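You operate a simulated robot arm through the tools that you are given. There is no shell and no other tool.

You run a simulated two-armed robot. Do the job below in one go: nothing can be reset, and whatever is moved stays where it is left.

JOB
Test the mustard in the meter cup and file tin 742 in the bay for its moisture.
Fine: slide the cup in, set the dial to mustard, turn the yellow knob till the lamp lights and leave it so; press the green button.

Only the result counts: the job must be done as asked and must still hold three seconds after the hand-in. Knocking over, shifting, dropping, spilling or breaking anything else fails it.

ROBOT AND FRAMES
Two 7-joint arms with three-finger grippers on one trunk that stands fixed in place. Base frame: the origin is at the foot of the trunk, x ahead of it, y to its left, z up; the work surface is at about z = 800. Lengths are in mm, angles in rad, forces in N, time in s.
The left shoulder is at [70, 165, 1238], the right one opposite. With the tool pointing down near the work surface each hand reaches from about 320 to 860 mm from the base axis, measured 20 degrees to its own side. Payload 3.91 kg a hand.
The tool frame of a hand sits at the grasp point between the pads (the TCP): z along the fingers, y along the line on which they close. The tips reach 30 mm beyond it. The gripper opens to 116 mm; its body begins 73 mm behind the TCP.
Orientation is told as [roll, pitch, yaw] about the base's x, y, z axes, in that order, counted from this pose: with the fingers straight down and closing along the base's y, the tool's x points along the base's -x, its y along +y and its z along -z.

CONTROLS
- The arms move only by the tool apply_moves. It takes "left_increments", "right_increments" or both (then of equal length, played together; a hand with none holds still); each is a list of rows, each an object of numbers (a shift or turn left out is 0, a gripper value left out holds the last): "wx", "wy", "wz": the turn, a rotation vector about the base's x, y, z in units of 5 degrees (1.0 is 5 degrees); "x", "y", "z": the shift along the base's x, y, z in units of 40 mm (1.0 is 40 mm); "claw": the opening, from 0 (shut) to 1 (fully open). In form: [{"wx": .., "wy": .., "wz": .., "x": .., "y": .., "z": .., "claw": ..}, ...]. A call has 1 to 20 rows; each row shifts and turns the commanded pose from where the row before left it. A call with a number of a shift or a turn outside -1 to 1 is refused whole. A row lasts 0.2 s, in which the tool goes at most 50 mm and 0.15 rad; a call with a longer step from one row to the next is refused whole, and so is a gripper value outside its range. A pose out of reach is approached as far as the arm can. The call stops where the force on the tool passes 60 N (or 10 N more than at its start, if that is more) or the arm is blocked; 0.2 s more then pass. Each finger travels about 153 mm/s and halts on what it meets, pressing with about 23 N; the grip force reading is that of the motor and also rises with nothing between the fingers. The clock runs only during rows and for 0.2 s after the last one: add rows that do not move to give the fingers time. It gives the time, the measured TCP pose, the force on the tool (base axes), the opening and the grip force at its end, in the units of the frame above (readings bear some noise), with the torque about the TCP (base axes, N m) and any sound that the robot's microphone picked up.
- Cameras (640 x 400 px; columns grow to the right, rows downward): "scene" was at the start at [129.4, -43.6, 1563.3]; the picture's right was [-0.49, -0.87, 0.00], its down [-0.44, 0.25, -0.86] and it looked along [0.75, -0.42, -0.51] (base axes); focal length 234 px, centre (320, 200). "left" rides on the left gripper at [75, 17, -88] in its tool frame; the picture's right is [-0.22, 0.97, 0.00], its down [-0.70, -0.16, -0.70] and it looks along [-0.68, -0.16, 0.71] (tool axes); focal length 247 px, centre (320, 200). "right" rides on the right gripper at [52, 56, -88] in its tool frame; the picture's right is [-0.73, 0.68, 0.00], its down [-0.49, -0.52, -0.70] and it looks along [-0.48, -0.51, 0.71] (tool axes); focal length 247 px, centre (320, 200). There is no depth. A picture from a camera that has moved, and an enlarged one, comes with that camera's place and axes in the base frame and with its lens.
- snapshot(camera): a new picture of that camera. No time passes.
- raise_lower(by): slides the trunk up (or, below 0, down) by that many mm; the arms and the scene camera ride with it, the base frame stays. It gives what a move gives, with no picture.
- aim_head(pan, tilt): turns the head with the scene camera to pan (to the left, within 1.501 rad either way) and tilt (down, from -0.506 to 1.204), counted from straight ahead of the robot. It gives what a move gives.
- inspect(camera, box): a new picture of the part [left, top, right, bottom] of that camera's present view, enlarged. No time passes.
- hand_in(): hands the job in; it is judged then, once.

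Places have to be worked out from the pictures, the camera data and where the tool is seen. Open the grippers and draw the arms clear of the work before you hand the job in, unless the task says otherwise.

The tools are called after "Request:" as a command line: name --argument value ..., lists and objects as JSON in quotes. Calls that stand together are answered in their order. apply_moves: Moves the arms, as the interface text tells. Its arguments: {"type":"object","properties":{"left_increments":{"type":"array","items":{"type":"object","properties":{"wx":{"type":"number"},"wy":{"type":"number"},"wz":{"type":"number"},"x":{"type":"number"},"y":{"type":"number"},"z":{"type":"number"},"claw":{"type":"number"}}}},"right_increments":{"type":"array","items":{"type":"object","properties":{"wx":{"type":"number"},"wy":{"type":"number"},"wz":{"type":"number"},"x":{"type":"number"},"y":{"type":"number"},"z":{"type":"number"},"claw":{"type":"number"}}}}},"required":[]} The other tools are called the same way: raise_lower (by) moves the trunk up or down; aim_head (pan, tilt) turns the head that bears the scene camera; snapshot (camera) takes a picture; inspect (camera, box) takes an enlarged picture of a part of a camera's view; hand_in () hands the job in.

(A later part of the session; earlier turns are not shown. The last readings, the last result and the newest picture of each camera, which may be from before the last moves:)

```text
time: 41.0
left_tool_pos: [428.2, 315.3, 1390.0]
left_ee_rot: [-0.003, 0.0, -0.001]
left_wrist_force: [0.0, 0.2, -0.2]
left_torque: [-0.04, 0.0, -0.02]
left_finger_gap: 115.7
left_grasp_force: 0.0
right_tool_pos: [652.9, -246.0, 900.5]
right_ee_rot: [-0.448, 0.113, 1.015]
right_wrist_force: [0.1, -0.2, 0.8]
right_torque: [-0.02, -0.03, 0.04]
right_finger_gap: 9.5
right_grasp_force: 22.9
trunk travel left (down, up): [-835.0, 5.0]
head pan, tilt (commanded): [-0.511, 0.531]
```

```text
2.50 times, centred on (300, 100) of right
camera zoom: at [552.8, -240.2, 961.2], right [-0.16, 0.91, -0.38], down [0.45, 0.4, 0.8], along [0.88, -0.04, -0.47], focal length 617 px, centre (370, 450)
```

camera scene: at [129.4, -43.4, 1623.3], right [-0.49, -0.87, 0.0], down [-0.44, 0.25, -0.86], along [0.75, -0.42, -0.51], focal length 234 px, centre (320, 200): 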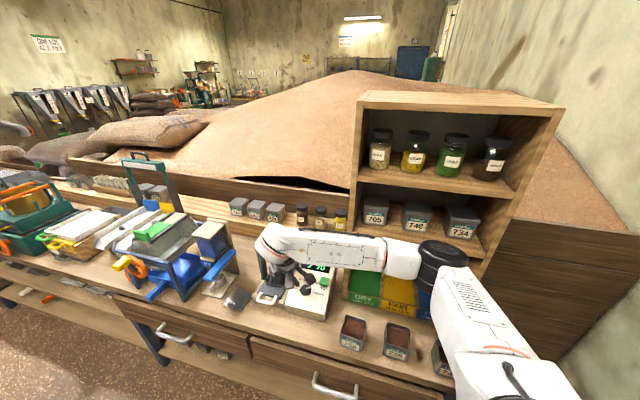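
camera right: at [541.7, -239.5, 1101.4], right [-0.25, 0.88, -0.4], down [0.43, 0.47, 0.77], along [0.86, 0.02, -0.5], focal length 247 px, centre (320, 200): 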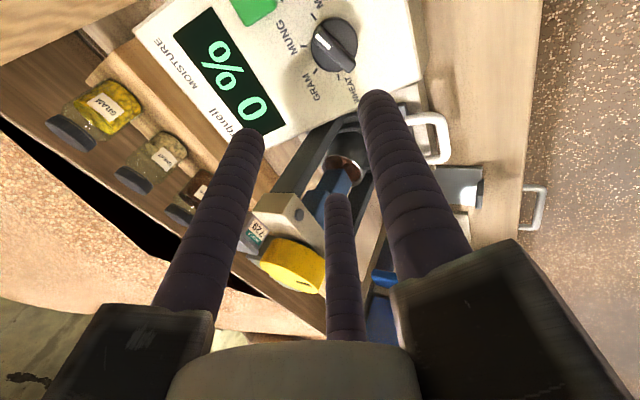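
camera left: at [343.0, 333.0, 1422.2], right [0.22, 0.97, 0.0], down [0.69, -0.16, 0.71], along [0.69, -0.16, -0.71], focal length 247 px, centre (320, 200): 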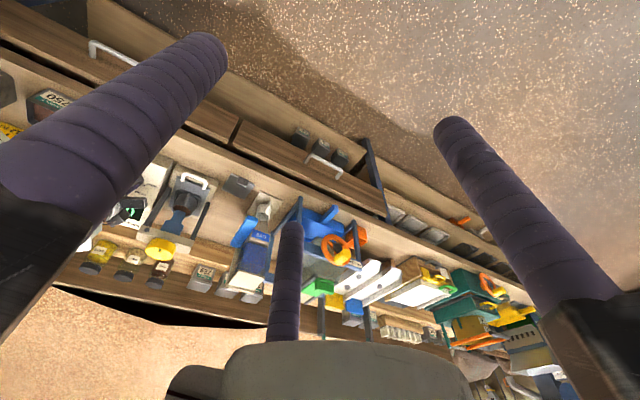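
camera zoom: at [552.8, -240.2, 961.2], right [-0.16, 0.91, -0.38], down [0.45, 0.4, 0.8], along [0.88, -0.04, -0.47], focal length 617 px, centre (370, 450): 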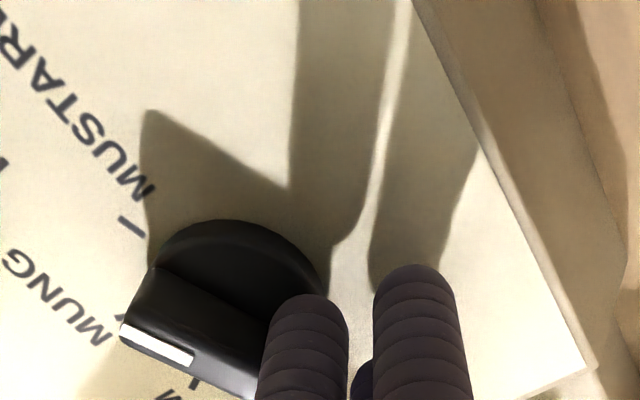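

Still free. The finger's shadow is closing on the bar's shadow, so I'll continue in 3 mm steps.

Request:
apply_moves --right_increments '[{"x": 0.066, "y": -0.02, "z": 0.03}, {}]'

Request:
inspect --camera "right" --box '[200, 20, 400, 180]'

Request:
apply_moves --right_increments '[{"x": 0.044, "y": -0.013, "z": 0.02}, {}]'

Request:
inspect --camera "right" --box '[200, 20, 400, 180]'

```text
time: 41.6
left_tool_pos: [426.8, 316.6, 1390.6]
left_ee_rot: [-0.001, 0.0, 0.0]
left_wrist_force: [0.4, 0.0, 0.2]
left_torque: [0.01, -0.01, 0.03]
left_finger_gap: 116.2
left_grasp_force: 0.2
right_tool_pos: [654.9, -247.6, 902.4]
right_ee_rot: [-0.449, 0.113, 1.016]
right_wrist_force: [-3.4, 0.7, -0.1]
right_torque: [0.01, 0.05, -0.04]
right_finger_gap: 9.3
right_grasp_force: 22.8
trunk travel left (down, up): [-835.0, 5.0]
head pan, tilt (commanded): [-0.511, 0.531]
```

```text
2.50 times, centred on (300, 100) of right
camera zoom: at [555.1, -240.6, 962.2], right [-0.16, 0.91, -0.38], down [0.45, 0.4, 0.8], along [0.88, -0.04, -0.47], focal length 617 px, centre (370, 450)
```

zoom: 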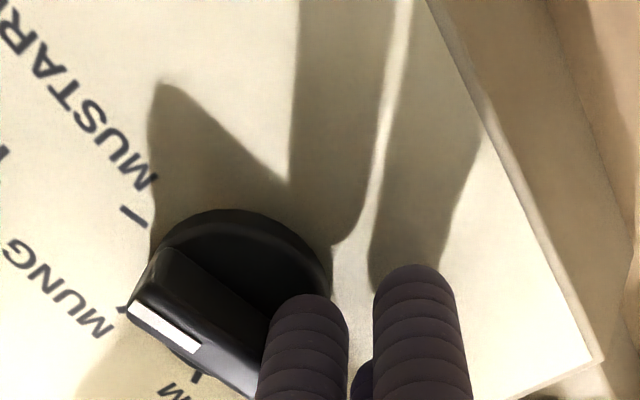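

```text
time: 42.2
left_tool_pos: [427.0, 316.7, 1390.7]
left_ee_rot: [-0.002, -0.001, -0.001]
left_wrist_force: [0.4, -0.1, 0.1]
left_torque: [0.0, 0.0, -0.02]
left_finger_gap: 116.2
left_grasp_force: 0.0
right_tool_pos: [656.2, -246.4, 901.9]
right_ee_rot: [-0.447, 0.115, 1.016]
right_wrist_force: [-8.9, 3.6, -5.3]
right_torque: [0.16, 0.15, -0.15]
right_finger_gap: 9.3
right_grasp_force: 23.3
trunk travel left (down, up): [-835.0, 5.0]
head pan, tilt (commanded): [-0.511, 0.531]
```

```text
2.50 times, centred on (300, 100) of right
camera zoom: at [556.1, -240.6, 962.7], right [-0.16, 0.91, -0.38], down [0.45, 0.4, 0.8], along [0.88, -0.04, -0.47], focal length 617 px, centre (370, 450)
```

zoom: 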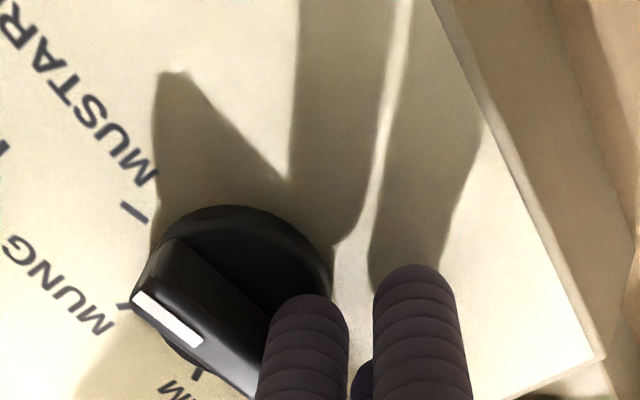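

The bar has turned: the pointer is now at about -3.7° in the hand's frame, against about -4.8° for the MUSTARD tick. I'll back off and check from a clear viewpoint.

Request:
apply_moves --right_increments '[{"x": -0.132, "y": 0.04, "z": -0.06}, {"x": -0.132, "y": 0.04, "z": -0.06}, {"x": -0.2, "y": 0.2, "z": 0.58}, {"x": -0.2, "y": 0.2, "z": 0.58}, {"x": -0.2, "y": 0.2, "z": 0.58}, {"x": -0.2, "y": 0.2, "z": 0.58}, {}]'

Request:
snapshot --camera "right"

Request:
inspect --camera "right" --box '[160, 0, 360, 150]'

```text
time: 43.8
left_tool_pos: [428.2, 316.2, 1389.9]
left_ee_rot: [0.0, -0.002, 0.001]
left_wrist_force: [0.0, -0.3, 0.1]
left_torque: [-0.01, 0.01, 0.0]
left_finger_gap: 115.9
left_grasp_force: 0.0
right_tool_pos: [615.2, -211.8, 990.9]
right_ee_rot: [-0.449, 0.113, 1.015]
right_wrist_force: [0.8, -0.4, 0.3]
right_torque: [0.0, 0.0, -0.02]
right_finger_gap: 9.3
right_grasp_force: 22.4
trunk travel left (down, up): [-835.0, 5.0]
head pan, tilt (commanded): [-0.511, 0.531]
```

```text
taken
camera right: at [515.0, -205.5, 1051.7], right [-0.16, 0.91, -0.38], down [0.45, 0.4, 0.8], along [0.88, -0.04, -0.47], focal length 247 px, centre (320, 200)
```

right: 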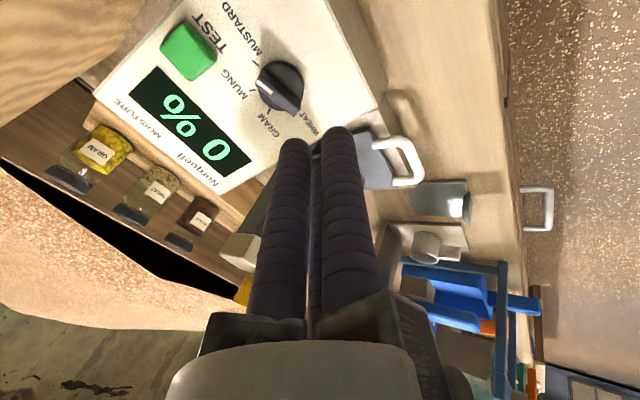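

```text
2.67 times, centred on (260, 75) of right
camera zoom: at [515.0, -205.5, 1051.7], right [-0.16, 0.91, -0.38], down [0.45, 0.4, 0.8], along [0.88, -0.04, -0.47], focal length 659 px, centre (480, 533)
```

zoom: 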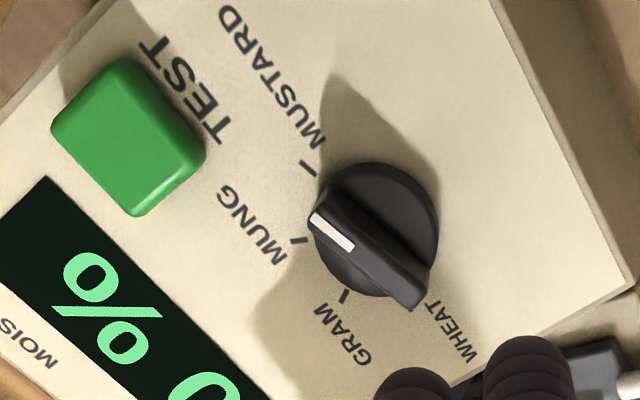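

The pointer now looks within a few degrees of MUSTARD. I'll zoom in tightly for a precise comparison.

Request:
inspect --camera "right" --box '[240, 40, 340, 125]'

```text
4.71 times, centred on (290, 82) of right
camera zoom: at [515.0, -205.5, 1051.7], right [-0.16, 0.91, -0.38], down [0.45, 0.4, 0.8], along [0.88, -0.04, -0.47], focal length 1162 px, centre (461, 753)
```

zoom: 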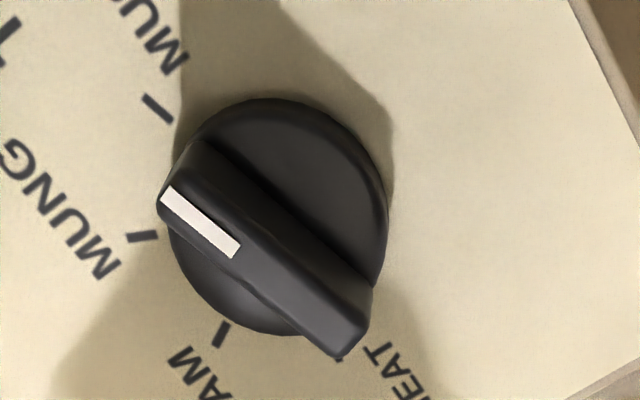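

The pointer agrees with the MUSTARD tick to within about 2°, so the dial is set. Next I'll bring the hand upright, raise it and look at the yellow knob.

Request:
apply_moves --right_increments '[{"wx": 0.735, "wy": 0.735, "z": 0.8}, {"wx": 0.735, "wy": 0.735, "z": 0.8}, {"wx": 0.735, "wy": 0.735, "z": 0.8}, {"wx": 0.735, "wy": 0.735, "z": 0.8}, {"wx": 0.735, "wy": 0.735, "z": 0.8}, {"x": 0.8}, {"x": 0.8}, {}]'

Request:
snapshot --camera "right"

Request:
snapshot --camera "scene"

Request:
inspect --camera "left" --box '[70, 130, 270, 300]'

```text
time: 45.6
left_tool_pos: [427.3, 315.0, 1391.3]
left_ee_rot: [-0.001, -0.002, 0.001]
left_wrist_force: [-0.2, -0.1, 0.0]
left_torque: [0.04, 0.01, 0.0]
left_finger_gap: 116.1
left_grasp_force: 0.0
right_tool_pos: [678.1, -212.7, 1151.3]
right_ee_rot: [-0.01, 0.004, 1.039]
right_wrist_force: [-0.4, -1.2, -0.6]
right_torque: [0.0, -0.02, -0.01]
right_finger_gap: 9.2
right_grasp_force: 23.3
trunk travel left (down, up): [-835.0, 5.0]
head pan, tilt (commanded): [-0.511, 0.531]
```

```text
taken
camera right: at [601.8, -231.1, 1238.8], right [-0.22, 0.98, -0.01], down [0.69, 0.16, 0.7], along [0.69, 0.15, -0.71], focal length 247 px, centre (320, 200)
```

right: 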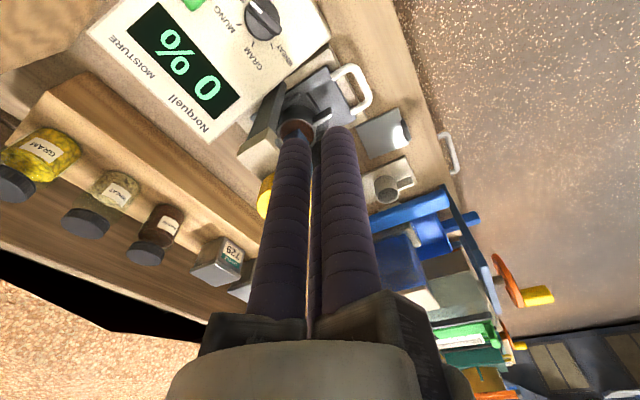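

```text
taken
camera scene: at [128.1, -44.2, 1623.4], right [-0.49, -0.87, 0.0], down [-0.44, 0.25, -0.86], along [0.75, -0.42, -0.51], focal length 234 px, centre (320, 200)
```

scene: 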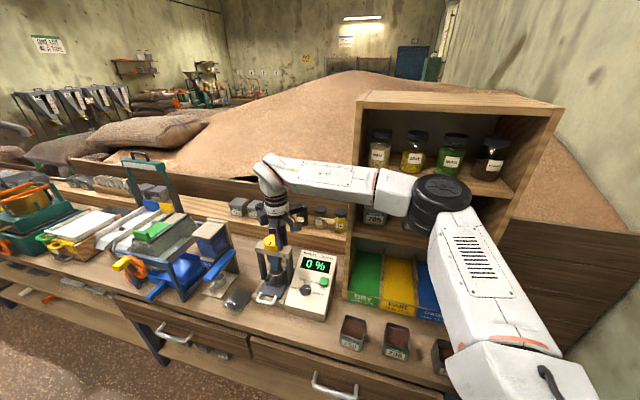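

```text
2.35 times, centred on (170, 215) of left
camera zoom: at [351.4, 330.6, 1480.1], right [0.22, 0.97, 0.0], down [0.7, -0.16, 0.7], along [0.68, -0.16, -0.71], focal length 581 px, centre (673, 165)
```

zoom: 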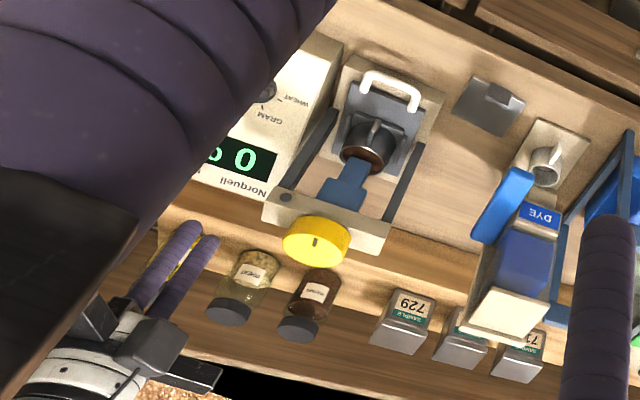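

By triangulation the knob's top is centred near (804,-219,1044) with a radius of about 35 mm. I'll open the claw and move above it at z≈1150.

Request:
apply_moves --right_increments '[{"claw": 1}, {"x": 0.79, "y": -0.04}, {"x": 0.79, "y": -0.04}, {"x": 0.79, "y": -0.04}, {"x": 0.79, "y": -0.04}, {}]'

Request:
snapshot --camera "right"

Request:
inspect --camera "scene" --box '[210, 140, 350, 310]'

Request:
inspect --camera "left" --box '[70, 130, 270, 300]'

```text
time: 47.0
left_tool_pos: [427.6, 315.5, 1391.6]
left_ee_rot: [0.001, -0.003, -0.001]
left_wrist_force: [0.3, 0.0, 0.4]
left_torque: [-0.01, -0.02, 0.04]
left_finger_gap: 116.0
left_grasp_force: 0.1
right_tool_pos: [805.7, -220.2, 1150.0]
right_ee_rot: [-0.006, 0.002, 1.042]
right_wrist_force: [-0.8, 1.1, -0.3]
right_torque: [0.03, -0.03, 0.01]
right_finger_gap: 115.9
right_grasp_force: 0.1
trunk travel left (down, up): [-835.0, 5.0]
head pan, tilt (commanded): [-0.511, 0.531]
```

```text
taken
camera right: at [728.9, -237.7, 1237.2], right [-0.22, 0.98, -0.01], down [0.69, 0.16, 0.7], along [0.69, 0.15, -0.71], focal length 247 px, centre (320, 200)
```

right: 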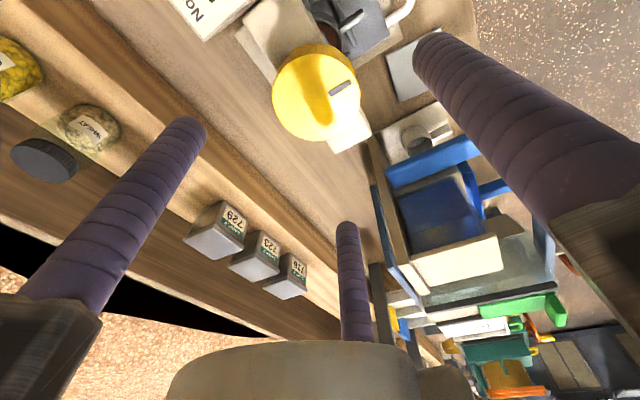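

```text
2.35 times, centred on (280, 225) of scene
camera zoom: at [128.9, -44.1, 1623.3], right [-0.49, -0.87, 0.0], down [-0.44, 0.25, -0.86], along [0.75, -0.42, -0.51], focal length 550 px, centre (414, 141)
```

zoom: 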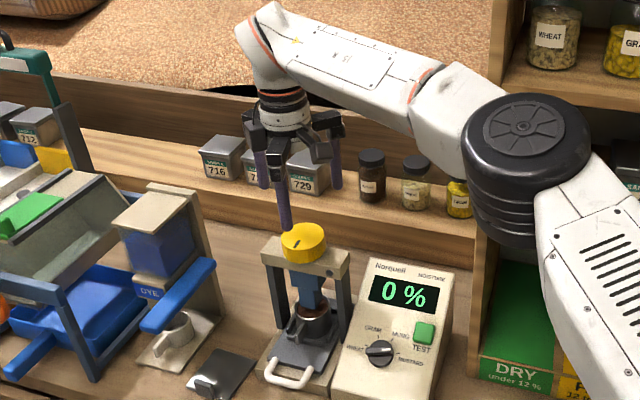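

```text
2.35 times, centred on (170, 215) of left
camera zoom: at [352.1, 330.7, 1479.8], right [0.22, 0.97, 0.0], down [0.7, -0.16, 0.7], along [0.68, -0.16, -0.71], focal length 581 px, centre (673, 165)
```

zoom: 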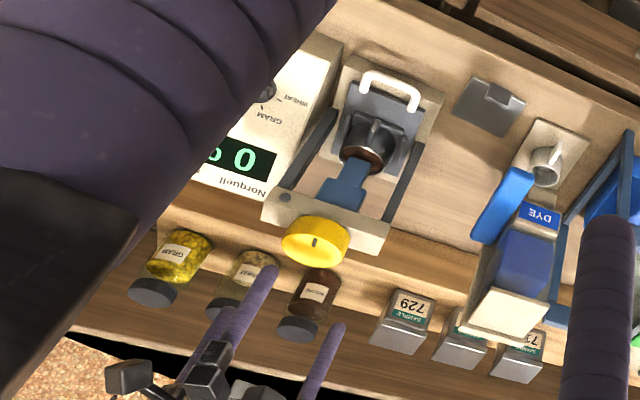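

The wrist camera shows the knob right on the hand axis. I'll descend to z≈1053, which leaves the tips about 7 mm above the beam.

Request:
apply_moves --right_increments '[{"z": -0.8}, {"z": -0.8}, {"z": -0.6}, {"z": -0.225}, {}]'

Request:
snapshot --camera "right"

Request:
inspect --camera "scene" --box '[220, 180, 340, 300]'

```text
time: 48.2
left_tool_pos: [428.4, 315.5, 1390.7]
left_ee_rot: [0.0, -0.001, 0.0]
left_wrist_force: [-0.7, -0.1, 0.2]
left_torque: [0.0, -0.02, 0.01]
left_finger_gap: 116.1
left_grasp_force: 0.1
right_tool_pos: [806.3, -220.1, 1053.7]
right_ee_rot: [-0.008, 0.001, 1.042]
right_wrist_force: [0.0, -0.1, -0.6]
right_torque: [0.02, 0.0, -0.01]
right_finger_gap: 115.8
right_grasp_force: 0.2
trunk travel left (down, up): [-835.0, 5.0]
head pan, tilt (commanded): [-0.511, 0.531]
```

```text
taken
camera right: at [729.6, -237.3, 1140.9], right [-0.22, 0.98, -0.01], down [0.69, 0.16, 0.7], along [0.69, 0.15, -0.71], focal length 247 px, centre (320, 200)
```

right: 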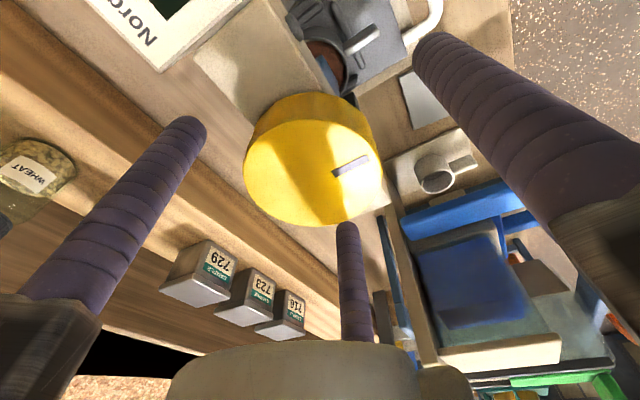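

```text
3.33 times, centred on (280, 240) of scene
camera zoom: at [129.3, -43.5, 1623.3], right [-0.49, -0.87, 0.0], down [-0.44, 0.25, -0.86], along [0.75, -0.42, -0.51], focal length 780 px, centre (453, 67)
```

zoom: 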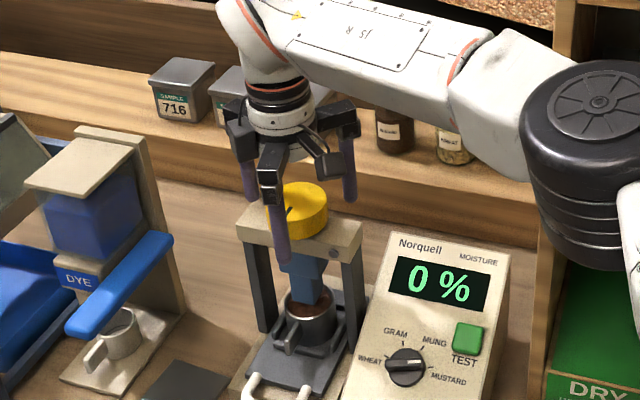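

The knob is centred between the fingers to about 3 mm. I'll close on it gently.

Request:
apply_moves --right_increments '[{"claw": 0.7}, {"claw": 0.6}, {"claw": 0.5}, {"claw": 0.4}, {}]'

Request:
snapshot --camera "right"

Request:
inspect --camera "scene" --box '[230, 190, 330, 300]'

```text
time: 49.4
left_tool_pos: [428.0, 315.1, 1390.6]
left_ee_rot: [0.001, 0.0, -0.001]
left_wrist_force: [0.6, 0.0, -0.2]
left_torque: [-0.03, -0.01, -0.01]
left_finger_gap: 116.2
left_grasp_force: 0.1
right_tool_pos: [806.7, -221.3, 1052.7]
right_ee_rot: [-0.009, 0.002, 1.04]
right_wrist_force: [5.1, -4.6, 1.9]
right_torque: [-0.09, -0.33, -0.03]
right_finger_gap: 70.0
right_grasp_force: 23.1
trunk travel left (down, up): [-835.0, 5.0]
head pan, tilt (commanded): [-0.511, 0.531]
```

```text
taken
camera right: at [730.5, -238.6, 1140.8], right [-0.22, 0.98, -0.01], down [0.69, 0.16, 0.7], along [0.69, 0.15, -0.71], focal length 247 px, centre (320, 200)
```

right: 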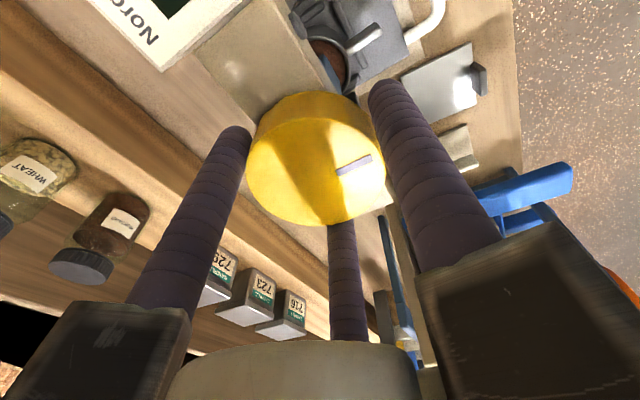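

```text
3.64 times, centred on (280, 245) of scene
camera zoom: at [130.4, -44.4, 1623.2], right [-0.49, -0.87, 0.0], down [-0.44, 0.25, -0.86], along [0.75, -0.42, -0.51], focal length 851 px, centre (466, 36)
```

zoom: 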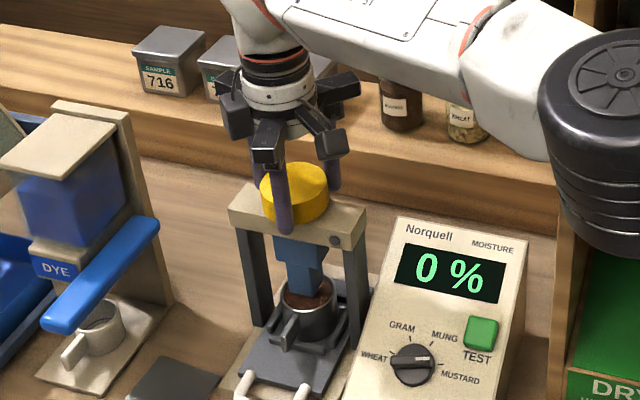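

The knob is held with a 70 mm gap, and I can see the lamp and ram in the scene view. I'll turn it 15° clockwise and see what changes.

Request:
apply_moves --right_increments '[{"wz": -1}, {"wz": -1}, {"wz": -1}]'

Request:
inspect --camera "scene" --box '[230, 190, 330, 300]'

```text
time: 50.2
left_tool_pos: [429.8, 314.6, 1389.8]
left_ee_rot: [-0.001, 0.0, 0.0]
left_wrist_force: [-1.4, -0.1, 0.3]
left_torque: [0.02, -0.03, -0.01]
left_finger_gap: 116.2
left_grasp_force: 0.0
right_tool_pos: [807.0, -221.1, 1053.9]
right_ee_rot: [-0.009, 0.001, 0.778]
right_wrist_force: [13.4, -5.1, 3.9]
right_torque: [-0.23, -0.4, 0.02]
right_finger_gap: 70.1
right_grasp_force: 23.1
trunk travel left (down, up): [-835.0, 5.0]
head pan, tilt (commanded): [-0.511, 0.531]
```

```text
3.64 times, centred on (280, 245) of scene
camera zoom: at [131.7, -44.3, 1623.1], right [-0.49, -0.87, 0.0], down [-0.44, 0.25, -0.86], along [0.75, -0.42, -0.51], focal length 851 px, centre (466, 36)
```

zoom: 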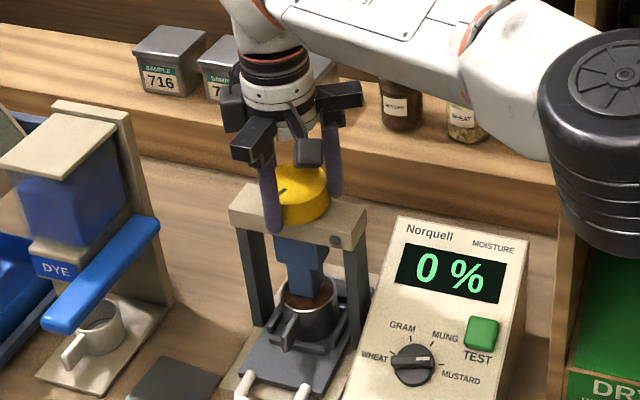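

The hand turned 15° with little torque. I'll check in the wrist view that the knob follows, and that the ram moves down rather than up.

Request:
inspect --camera "right" --box '[200, 0, 440, 240]'

Request:
inspect --camera "scene" --box '[255, 240, 305, 290]'

Request:
inspect --camera "left" --box '[120, 150, 220, 250]'

```text
1.67 times, centred on (320, 120) of right
camera zoom: at [729.5, -217.8, 1140.7], right [0.04, 1.0, -0.01], down [0.71, -0.03, 0.7], along [0.7, -0.04, -0.71], focal length 412 px, centre (320, 333)
```

zoom: 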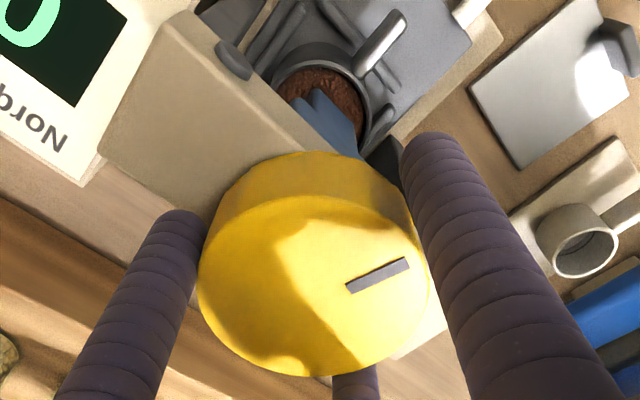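

```text
8.00 times, centred on (280, 265) of scene
camera zoom: at [131.7, -44.3, 1623.1], right [-0.49, -0.87, 0.0], down [-0.44, 0.25, -0.86], along [0.75, -0.42, -0.51], focal length 1872 px, centre (640, -320)
```

zoom: 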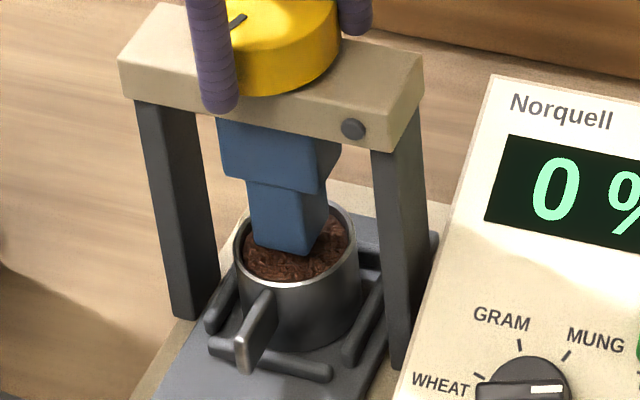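

```text
4.00 times, centred on (170, 200) of left
camera zoom: at [354.5, 330.5, 1479.3], right [0.22, 0.97, 0.0], down [0.7, -0.16, 0.7], along [0.68, -0.16, -0.71], focal length 988 px, centre (920, 200)
```

zoom: 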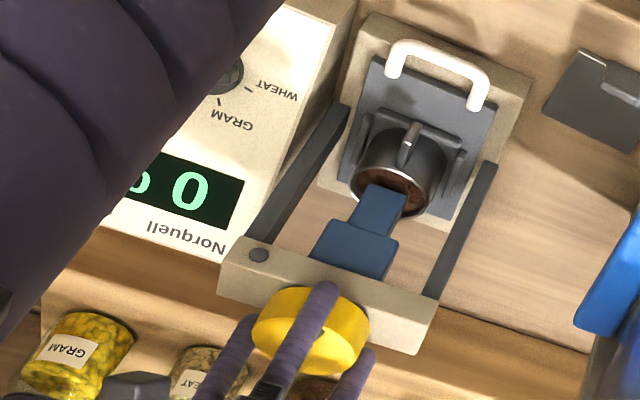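

The knob follows the hand. I'll also use this clear view to check the dial pointer in the scene camera.

Request:
inspect --camera "scene" --box '[280, 265, 335, 310]'

```text
8.89 times, centred on (308, 288) of scene
camera zoom: at [131.7, -44.3, 1623.1], right [-0.49, -0.87, 0.0], down [-0.44, 0.25, -0.86], along [0.75, -0.42, -0.51], focal length 2080 px, centre (431, -578)
```

zoom: 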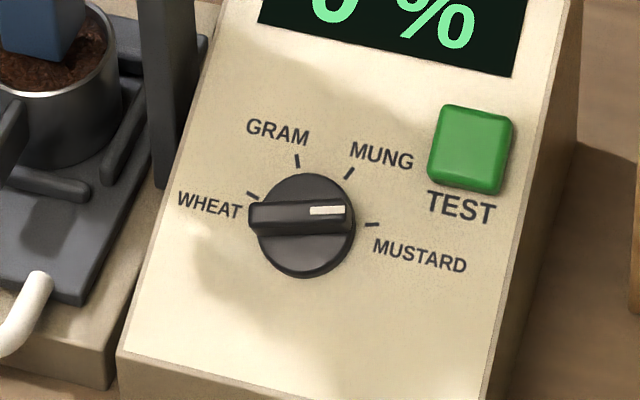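

In this view the pointer is also on MUSTARD within a few degrees. I'll go on turning the knob clockwise in 20° steps, watching the ram and lamp.

Request:
apply_moves --right_increments '[{"wz": -1}, {"wz": -1}, {"wz": -1}, {"wz": -1}]'

Request:
inspect --camera "scene" --box '[255, 240, 305, 290]'

```text
time: 51.2
left_tool_pos: [430.3, 315.6, 1389.4]
left_ee_rot: [0.0, 0.002, -0.001]
left_wrist_force: [0.5, 0.2, 0.0]
left_torque: [-0.02, 0.01, -0.01]
left_finger_gap: 115.9
left_grasp_force: 0.0
right_tool_pos: [807.2, -219.5, 1052.7]
right_ee_rot: [-0.009, 0.002, 0.43]
right_wrist_force: [24.8, -5.7, 11.8]
right_torque: [-0.36, -0.5, 0.06]
right_finger_gap: 70.2
right_grasp_force: 22.4
trunk travel left (down, up): [-835.0, 5.0]
head pan, tilt (commanded): [-0.511, 0.531]
```

```text
8.00 times, centred on (280, 265) of scene
camera zoom: at [132.8, -43.9, 1623.1], right [-0.49, -0.87, 0.0], down [-0.44, 0.25, -0.86], along [0.75, -0.42, -0.51], focal length 1872 px, centre (640, -320)
```

zoom: 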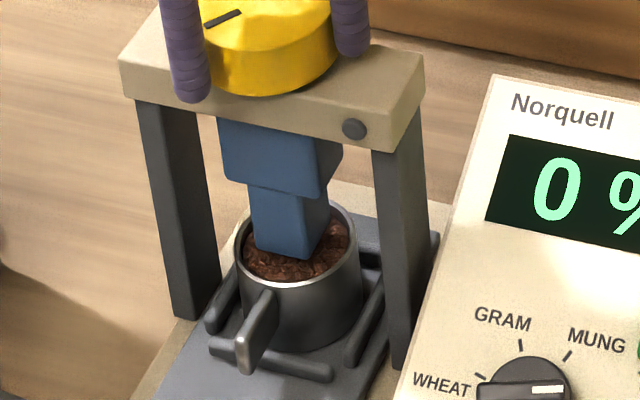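

The ram is moving down, about 2 mm per 20°, so clockwise is right. I'll ease the side force with a small shift and turn 20° more.

Request:
apply_moves --right_increments '[{"wz": -1, "x": 0.03, "z": 0.01}, {"wz": -1, "x": 0.02, "z": 0.01}, {"wz": -1, "x": 0.02}, {"wz": -1, "x": 0.02}]'

Request:
inspect --camera "scene" --box '[255, 240, 305, 290]'

Request:
snapshot --camera "scene"

```text
time: 52.2
left_tool_pos: [430.0, 313.8, 1389.2]
left_ee_rot: [0.002, 0.0, 0.0]
left_wrist_force: [0.2, -0.1, 0.5]
left_torque: [-0.01, 0.02, -0.03]
left_finger_gap: 116.0
left_grasp_force: 0.1
right_tool_pos: [809.8, -220.6, 1053.2]
right_ee_rot: [-0.008, 0.005, 0.079]
right_wrist_force: [13.0, -7.2, 8.0]
right_torque: [0.0, -0.62, 0.06]
right_finger_gap: 69.0
right_grasp_force: 22.5
trunk travel left (down, up): [-835.0, 5.0]
head pan, tilt (commanded): [-0.511, 0.531]
```

```text
8.00 times, centred on (280, 265) of scene
camera zoom: at [130.7, -44.8, 1623.1], right [-0.49, -0.87, 0.0], down [-0.44, 0.25, -0.86], along [0.75, -0.42, -0.51], focal length 1872 px, centre (640, -320)
```

zoom: 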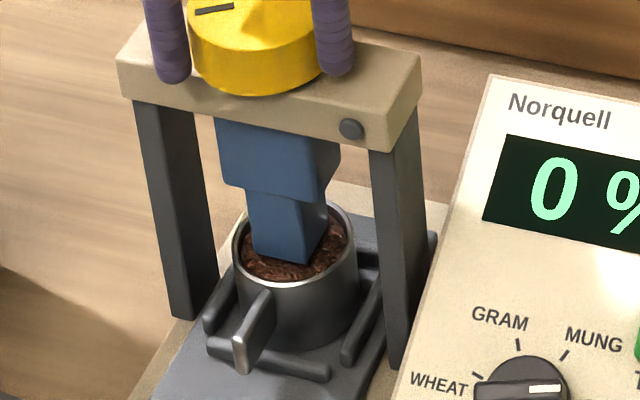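

```text
taken
camera scene: at [130.7, -44.8, 1623.1], right [-0.49, -0.87, 0.0], down [-0.44, 0.25, -0.86], along [0.75, -0.42, -0.51], focal length 234 px, centre (320, 200)
```

scene: 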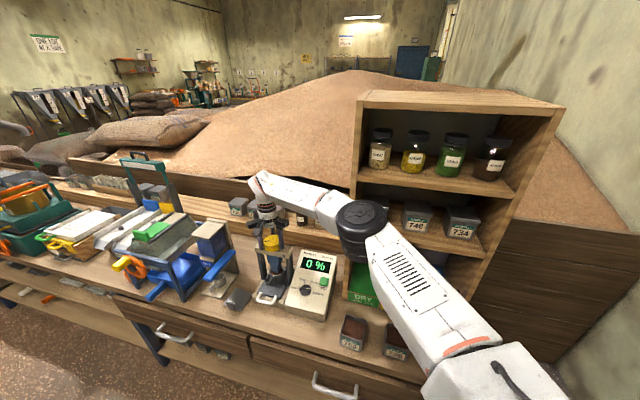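

The ram has come further down and the lamp is still dark. I'll release the knob, wind the hand back 65° in place and re-grip.

Request:
apply_moves --right_increments '[{"claw": 1}, {}, {"wz": 1}, {"wz": 1}, {"wz": 1}, {"wz": 1}, {"wz": 1}, {"wz": 1}, {"wz": 1}, {"wz": 1}, {"wz": 1}, {"wz": 1}, {"wz": 1}, {"wz": 1}, {"wz": 1}, {}]'

Request:
snapshot --camera "right"

Request:
inspect --camera "scene" --box '[230, 190, 330, 300]'

```text
time: 55.6
left_tool_pos: [428.0, 314.1, 1391.0]
left_ee_rot: [-0.001, 0.0, -0.001]
left_wrist_force: [1.1, -0.3, -0.3]
left_torque: [-0.02, -0.01, 0.0]
left_finger_gap: 116.1
left_grasp_force: 0.1
right_tool_pos: [809.0, -219.7, 1054.7]
right_ee_rot: [-0.008, 0.001, 1.216]
right_wrist_force: [-0.8, 0.2, 0.2]
right_torque: [-0.01, -0.01, 0.02]
right_finger_gap: 116.0
right_grasp_force: 0.1
trunk travel left (down, up): [-835.0, 5.0]
head pan, tilt (commanded): [-0.511, 0.531]
```

```text
taken
camera right: at [737.1, -250.0, 1142.3], right [-0.39, 0.92, -0.01], down [0.65, 0.28, 0.7], along [0.65, 0.27, -0.71], focal length 247 px, centre (320, 200)
```

right: 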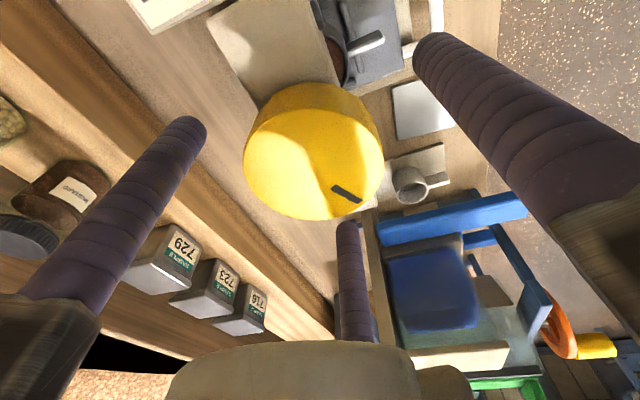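

```text
3.64 times, centred on (280, 245) of scene
camera zoom: at [129.6, -43.4, 1623.3], right [-0.49, -0.87, 0.0], down [-0.44, 0.25, -0.86], along [0.75, -0.42, -0.51], focal length 851 px, centre (466, 36)
```

zoom: 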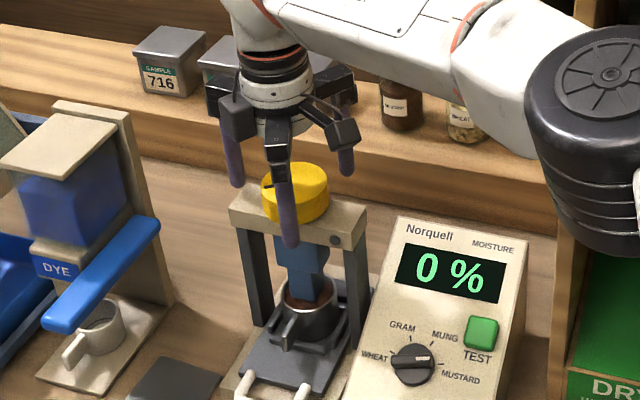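

The knob kept its place. I'll recentre by 3 mm, grip again and turn 15° clockwise.

Request:
apply_moves --right_increments '[{"x": 0.02, "y": -0.06, "claw": 0.7}, {"claw": 0.6}, {"claw": 0.5}, {"claw": 0.4}, {}, {"wz": -1}, {"wz": -1}, {"wz": -1}]'

Request:
inspect --camera "scene" --box '[255, 240, 305, 290]'

```text
time: 57.4
left_tool_pos: [428.3, 314.4, 1390.4]
left_ee_rot: [0.001, 0.001, -0.001]
left_wrist_force: [-0.1, 0.3, 0.8]
left_torque: [-0.02, 0.0, -0.02]
left_finger_gap: 116.0
left_grasp_force: 0.0
right_tool_pos: [809.0, -222.1, 1054.9]
right_ee_rot: [-0.01, 0.001, 0.952]
right_wrist_force: [1.5, -4.1, 3.6]
right_torque: [-0.26, 0.77, -0.02]
right_finger_gap: 67.3
right_grasp_force: 44.6
trunk travel left (down, up): [-835.0, 5.0]
head pan, tilt (commanded): [-0.511, 0.531]
```

```text
8.00 times, centred on (280, 265) of scene
camera zoom: at [129.5, -44.1, 1623.3], right [-0.49, -0.87, 0.0], down [-0.44, 0.25, -0.86], along [0.75, -0.42, -0.51], focal length 1872 px, centre (640, -320)
```

zoom: 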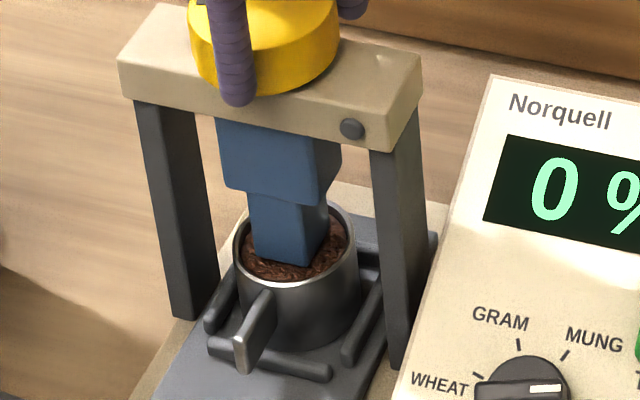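

The grip is well centred and the ram is close to the mustard. I'll turn another 15°.

Request:
apply_moves --right_increments '[{"wz": -1}, {"wz": -1}, {"wz": -1}]'

Request:
inspect --camera "scene" --box '[255, 240, 305, 290]'

Request:
apply_moves --right_increments '[{"wz": -1}, {"wz": -1}]'

Request:
inspect --camera "scene" --box '[255, 240, 305, 290]'

```text
time: 58.2
left_tool_pos: [428.6, 316.8, 1390.6]
left_ee_rot: [-0.002, 0.0, 0.0]
left_wrist_force: [0.3, 0.2, -0.2]
left_torque: [0.02, -0.02, -0.01]
left_finger_gap: 115.9
left_grasp_force: 0.1
right_tool_pos: [811.0, -222.0, 1054.5]
right_ee_rot: [-0.008, 0.002, 0.693]
right_wrist_force: [2.6, -5.3, 5.0]
right_torque: [0.15, 0.81, 0.03]
right_finger_gap: 67.3
right_grasp_force: 44.9
trunk travel left (down, up): [-835.0, 5.0]
head pan, tilt (commanded): [-0.511, 0.531]
```

```text
8.00 times, centred on (280, 265) of scene
camera zoom: at [129.5, -44.3, 1623.3], right [-0.49, -0.87, 0.0], down [-0.44, 0.25, -0.86], along [0.75, -0.42, -0.51], focal length 1872 px, centre (640, -320)
```

zoom: 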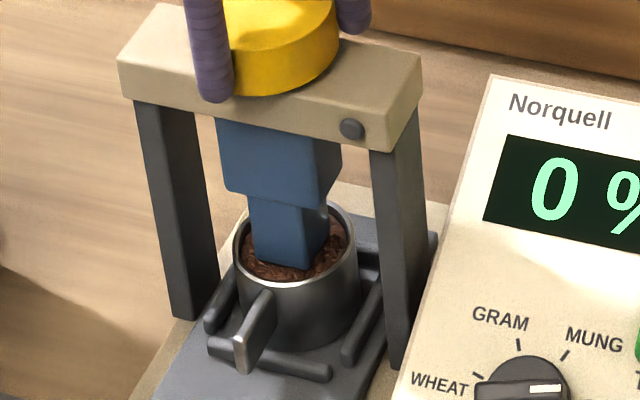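

```text
time: 58.8
left_tool_pos: [428.5, 314.8, 1390.4]
left_ee_rot: [-0.002, 0.0, 0.0]
left_wrist_force: [-0.9, -0.5, -0.2]
left_torque: [0.02, -0.01, 0.02]
left_finger_gap: 116.1
left_grasp_force: 0.0
right_tool_pos: [810.9, -223.0, 1054.7]
right_ee_rot: [-0.008, 0.003, 0.516]
right_wrist_force: [1.4, -5.0, 5.8]
right_torque: [-0.03, 0.33, 0.0]
right_finger_gap: 67.2
right_grasp_force: 44.8
trunk travel left (down, up): [-835.0, 5.0]
head pan, tilt (commanded): [-0.511, 0.531]
```

```text
8.00 times, centred on (280, 265) of scene
camera zoom: at [129.1, -44.4, 1623.3], right [-0.49, -0.87, 0.0], down [-0.44, 0.25, -0.86], along [0.75, -0.42, -0.51], focal length 1872 px, centre (640, -320)
```

zoom: 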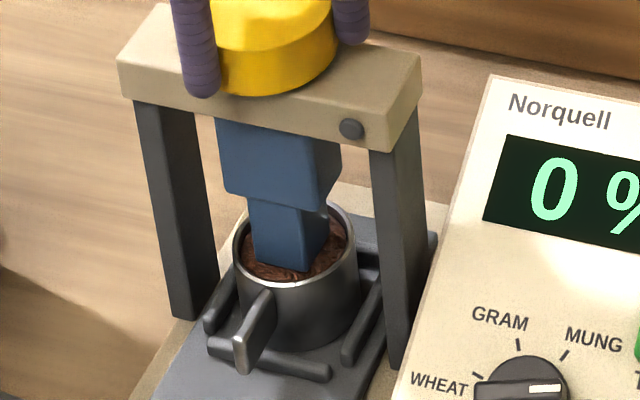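

The ram is touching the mustard now and the lamp is still dark. I'll turn in 10° steps with a look after each.

Request:
apply_moves --right_increments '[{"wz": -1}, {"wz": -1}]'

Request:
inspect --camera "scene" --box '[255, 240, 305, 290]'

Request:
apply_moves --right_increments '[{"wz": -1}, {"wz": -1}]'

Request:
inspect --camera "scene" --box '[255, 240, 305, 290]'

```text
time: 59.4
left_tool_pos: [427.8, 315.4, 1392.4]
left_ee_rot: [-0.001, -0.001, 0.001]
left_wrist_force: [-0.1, 0.0, -0.1]
left_torque: [-0.01, -0.02, 0.02]
left_finger_gap: 116.1
left_grasp_force: 0.0
right_tool_pos: [809.4, -223.8, 1054.1]
right_ee_rot: [-0.011, 0.003, 0.342]
right_wrist_force: [2.8, -6.6, 7.0]
right_torque: [-0.64, 0.25, -0.01]
right_finger_gap: 67.3
right_grasp_force: 45.2
trunk travel left (down, up): [-835.0, 5.0]
head pan, tilt (commanded): [-0.511, 0.531]
```

```text
8.00 times, centred on (280, 265) of scene
camera zoom: at [129.0, -44.5, 1623.3], right [-0.49, -0.87, 0.0], down [-0.44, 0.25, -0.86], along [0.75, -0.42, -0.51], focal length 1872 px, centre (640, -320)
```

zoom: 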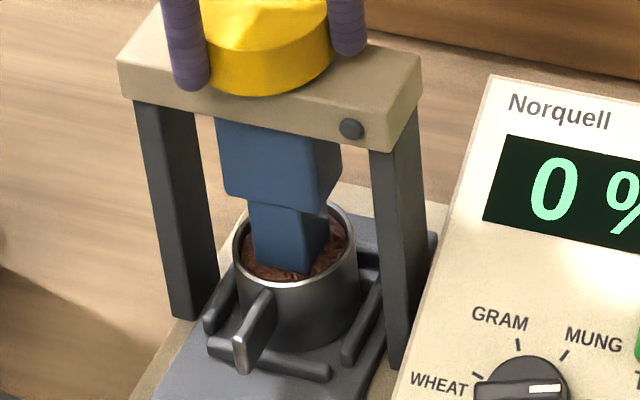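

```text
time: 60.0
left_tool_pos: [428.5, 315.2, 1390.8]
left_ee_rot: [-0.001, 0.0, 0.001]
left_wrist_force: [0.1, -0.9, -0.6]
left_torque: [0.01, -0.01, 0.01]
left_finger_gap: 115.9
left_grasp_force: 0.1
right_tool_pos: [809.2, -223.7, 1055.0]
right_ee_rot: [-0.009, 0.001, 0.167]
right_wrist_force: [3.8, -8.5, 6.0]
right_torque: [-0.61, -0.78, -0.02]
right_finger_gap: 67.1
right_grasp_force: 45.7
trunk travel left (down, up): [-835.0, 5.0]
head pan, tilt (commanded): [-0.511, 0.531]
```

```text
8.00 times, centred on (280, 265) of scene
camera zoom: at [129.2, -44.7, 1623.3], right [-0.49, -0.87, 0.0], down [-0.44, 0.25, -0.86], along [0.75, -0.42, -0.51], focal length 1872 px, centre (640, -320)
```

zoom: 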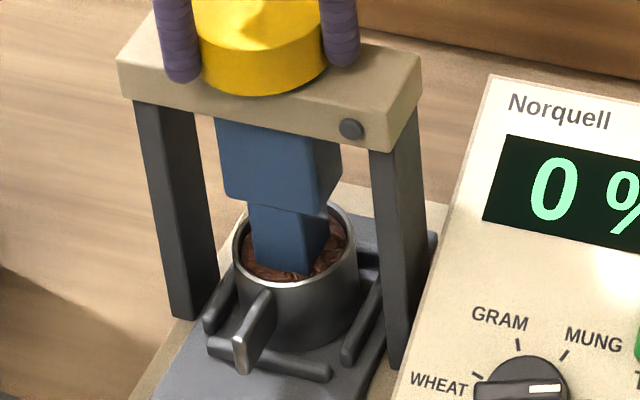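

The lamp is still dark. I'll turn one more step, then release and wind back for another stroke.

Request:
apply_moves --right_increments '[{"wz": -1}]'

Request:
inspect --camera "scene" --box '[255, 240, 305, 290]'

Request:
apply_moves --right_increments '[{"claw": 1}, {}, {"wz": 1}, {"wz": 1}, {"wz": 1}, {"wz": 1}, {"wz": 1}, {"wz": 1}, {"wz": 1}, {"wz": 1}, {"wz": 1}, {"wz": 1}, {"wz": 1}, {"wz": 1}, {"wz": 1}, {}]'

Request:
snapshot --camera "right"

Request:
inspect --camera "scene" --box '[255, 240, 305, 290]'

```text
time: 60.4
left_tool_pos: [428.2, 314.9, 1390.2]
left_ee_rot: [0.0, 0.0, -0.002]
left_wrist_force: [-0.1, -0.3, -0.5]
left_torque: [0.01, 0.0, 0.01]
left_finger_gap: 116.0
left_grasp_force: 0.1
right_tool_pos: [810.3, -223.3, 1055.0]
right_ee_rot: [-0.006, 0.002, 0.081]
right_wrist_force: [5.6, -7.3, 5.1]
right_torque: [-0.49, -0.96, -0.02]
right_finger_gap: 67.3
right_grasp_force: 45.1
trunk travel left (down, up): [-835.0, 5.0]
head pan, tilt (commanded): [-0.511, 0.531]
```

```text
8.00 times, centred on (280, 265) of scene
camera zoom: at [129.3, -44.7, 1623.3], right [-0.49, -0.87, 0.0], down [-0.44, 0.25, -0.86], along [0.75, -0.42, -0.51], focal length 1872 px, centre (640, -320)
```

zoom: 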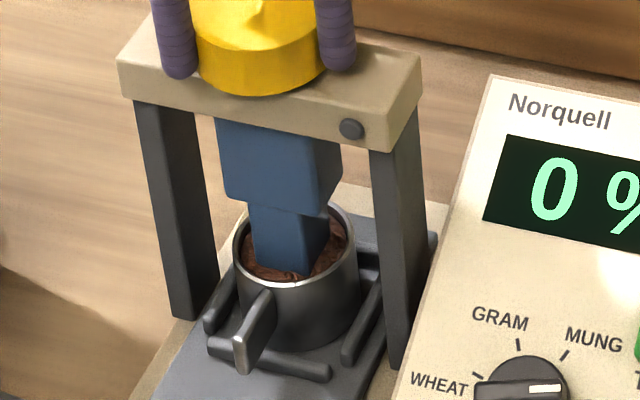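

```text
time: 63.8
left_tool_pos: [427.6, 314.5, 1390.1]
left_ee_rot: [-0.002, -0.001, 0.0]
left_wrist_force: [-0.6, 0.4, -0.2]
left_torque: [0.0, -0.05, 0.0]
left_finger_gap: 116.0
left_grasp_force: 0.0
right_tool_pos: [809.7, -221.3, 1055.7]
right_ee_rot: [-0.008, 0.003, 1.215]
right_wrist_force: [0.4, 0.3, -0.5]
right_torque: [0.01, 0.01, 0.01]
right_finger_gap: 115.9
right_grasp_force: 0.1
trunk travel left (down, up): [-835.0, 5.0]
head pan, tilt (commanded): [-0.511, 0.531]
```

```text
taken
camera right: at [737.7, -252.2, 1142.1], right [-0.39, 0.92, -0.01], down [0.65, 0.28, 0.7], along [0.65, 0.27, -0.71], focal length 247 px, centre (320, 200)
```

right: 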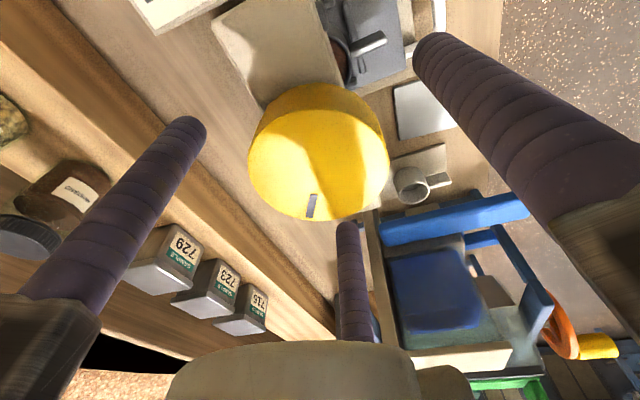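

```text
8.00 times, centred on (280, 265) of scene
camera zoom: at [129.6, -43.4, 1623.3], right [-0.49, -0.87, 0.0], down [-0.44, 0.25, -0.86], along [0.75, -0.42, -0.51], focal length 1872 px, centre (640, -320)
```

zoom: 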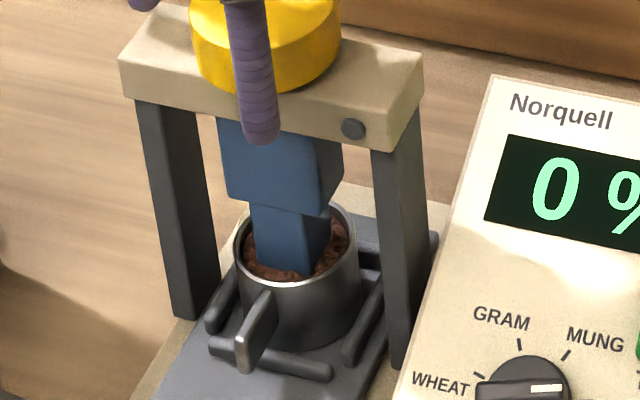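

I'll grip again and carry on clockwise, checking the lamp every 10°.

Request:
apply_moves --right_increments '[{"claw": 0.7}, {"claw": 0.6}, {"claw": 0.5}, {"claw": 0.4}, {}, {"wz": -1}, {"wz": -1}]'

Request:
inspect --camera "scene" --box '[255, 240, 305, 290]'

Request:
apply_moves --right_increments '[{"wz": -1}, {"wz": -1}]'

Request:
inspect --camera "scene" --box '[255, 240, 305, 290]'

```text
time: 65.4
left_tool_pos: [427.0, 314.9, 1391.5]
left_ee_rot: [0.001, -0.001, 0.001]
left_wrist_force: [0.4, -0.7, 0.1]
left_torque: [-0.01, 0.0, -0.02]
left_finger_gap: 115.8
left_grasp_force: 0.1
right_tool_pos: [809.0, -222.1, 1054.6]
right_ee_rot: [-0.01, 0.0, 1.039]
right_wrist_force: [-3.1, -5.6, 0.6]
right_torque: [-0.44, 0.73, 0.02]
right_finger_gap: 66.9
right_grasp_force: 44.8
trunk travel left (down, up): [-835.0, 5.0]
head pan, tilt (commanded): [-0.511, 0.531]
```

```text
8.00 times, centred on (280, 265) of scene
camera zoom: at [129.1, -44.4, 1623.3], right [-0.49, -0.87, 0.0], down [-0.44, 0.25, -0.86], along [0.75, -0.42, -0.51], focal length 1872 px, centre (640, -320)
```

zoom: 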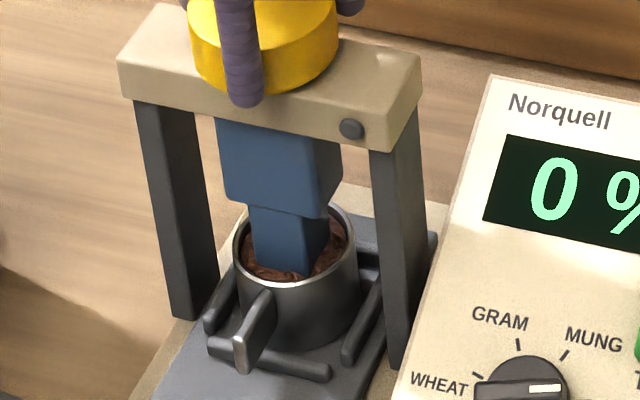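

```text
time: 66.0
left_tool_pos: [426.6, 315.1, 1391.0]
left_ee_rot: [0.001, -0.002, -0.002]
left_wrist_force: [-0.4, 0.6, 0.5]
left_torque: [-0.02, 0.01, 0.03]
left_finger_gap: 116.2
left_grasp_force: 0.0
right_tool_pos: [809.9, -221.5, 1053.6]
right_ee_rot: [-0.009, 0.002, 0.867]
right_wrist_force: [-4.6, -5.8, -1.7]
right_torque: [-0.5, 0.0, -0.03]
right_finger_gap: 67.3
right_grasp_force: 45.1
trunk travel left (down, up): [-835.0, 5.0]
head pan, tilt (commanded): [-0.511, 0.531]
```

```text
8.00 times, centred on (280, 265) of scene
camera zoom: at [128.9, -44.6, 1623.3], right [-0.49, -0.87, 0.0], down [-0.44, 0.25, -0.86], along [0.75, -0.42, -0.51], focal length 1872 px, centre (640, -320)
```

zoom: 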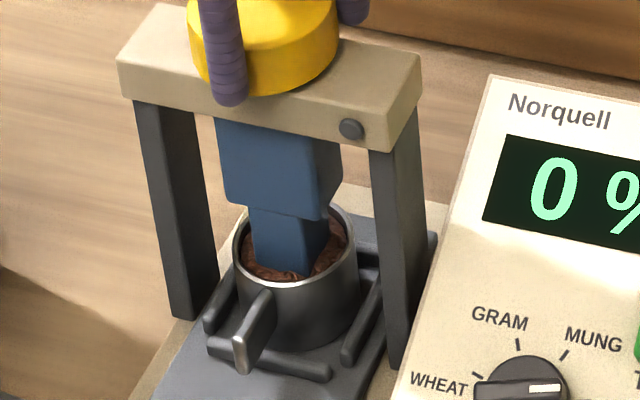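

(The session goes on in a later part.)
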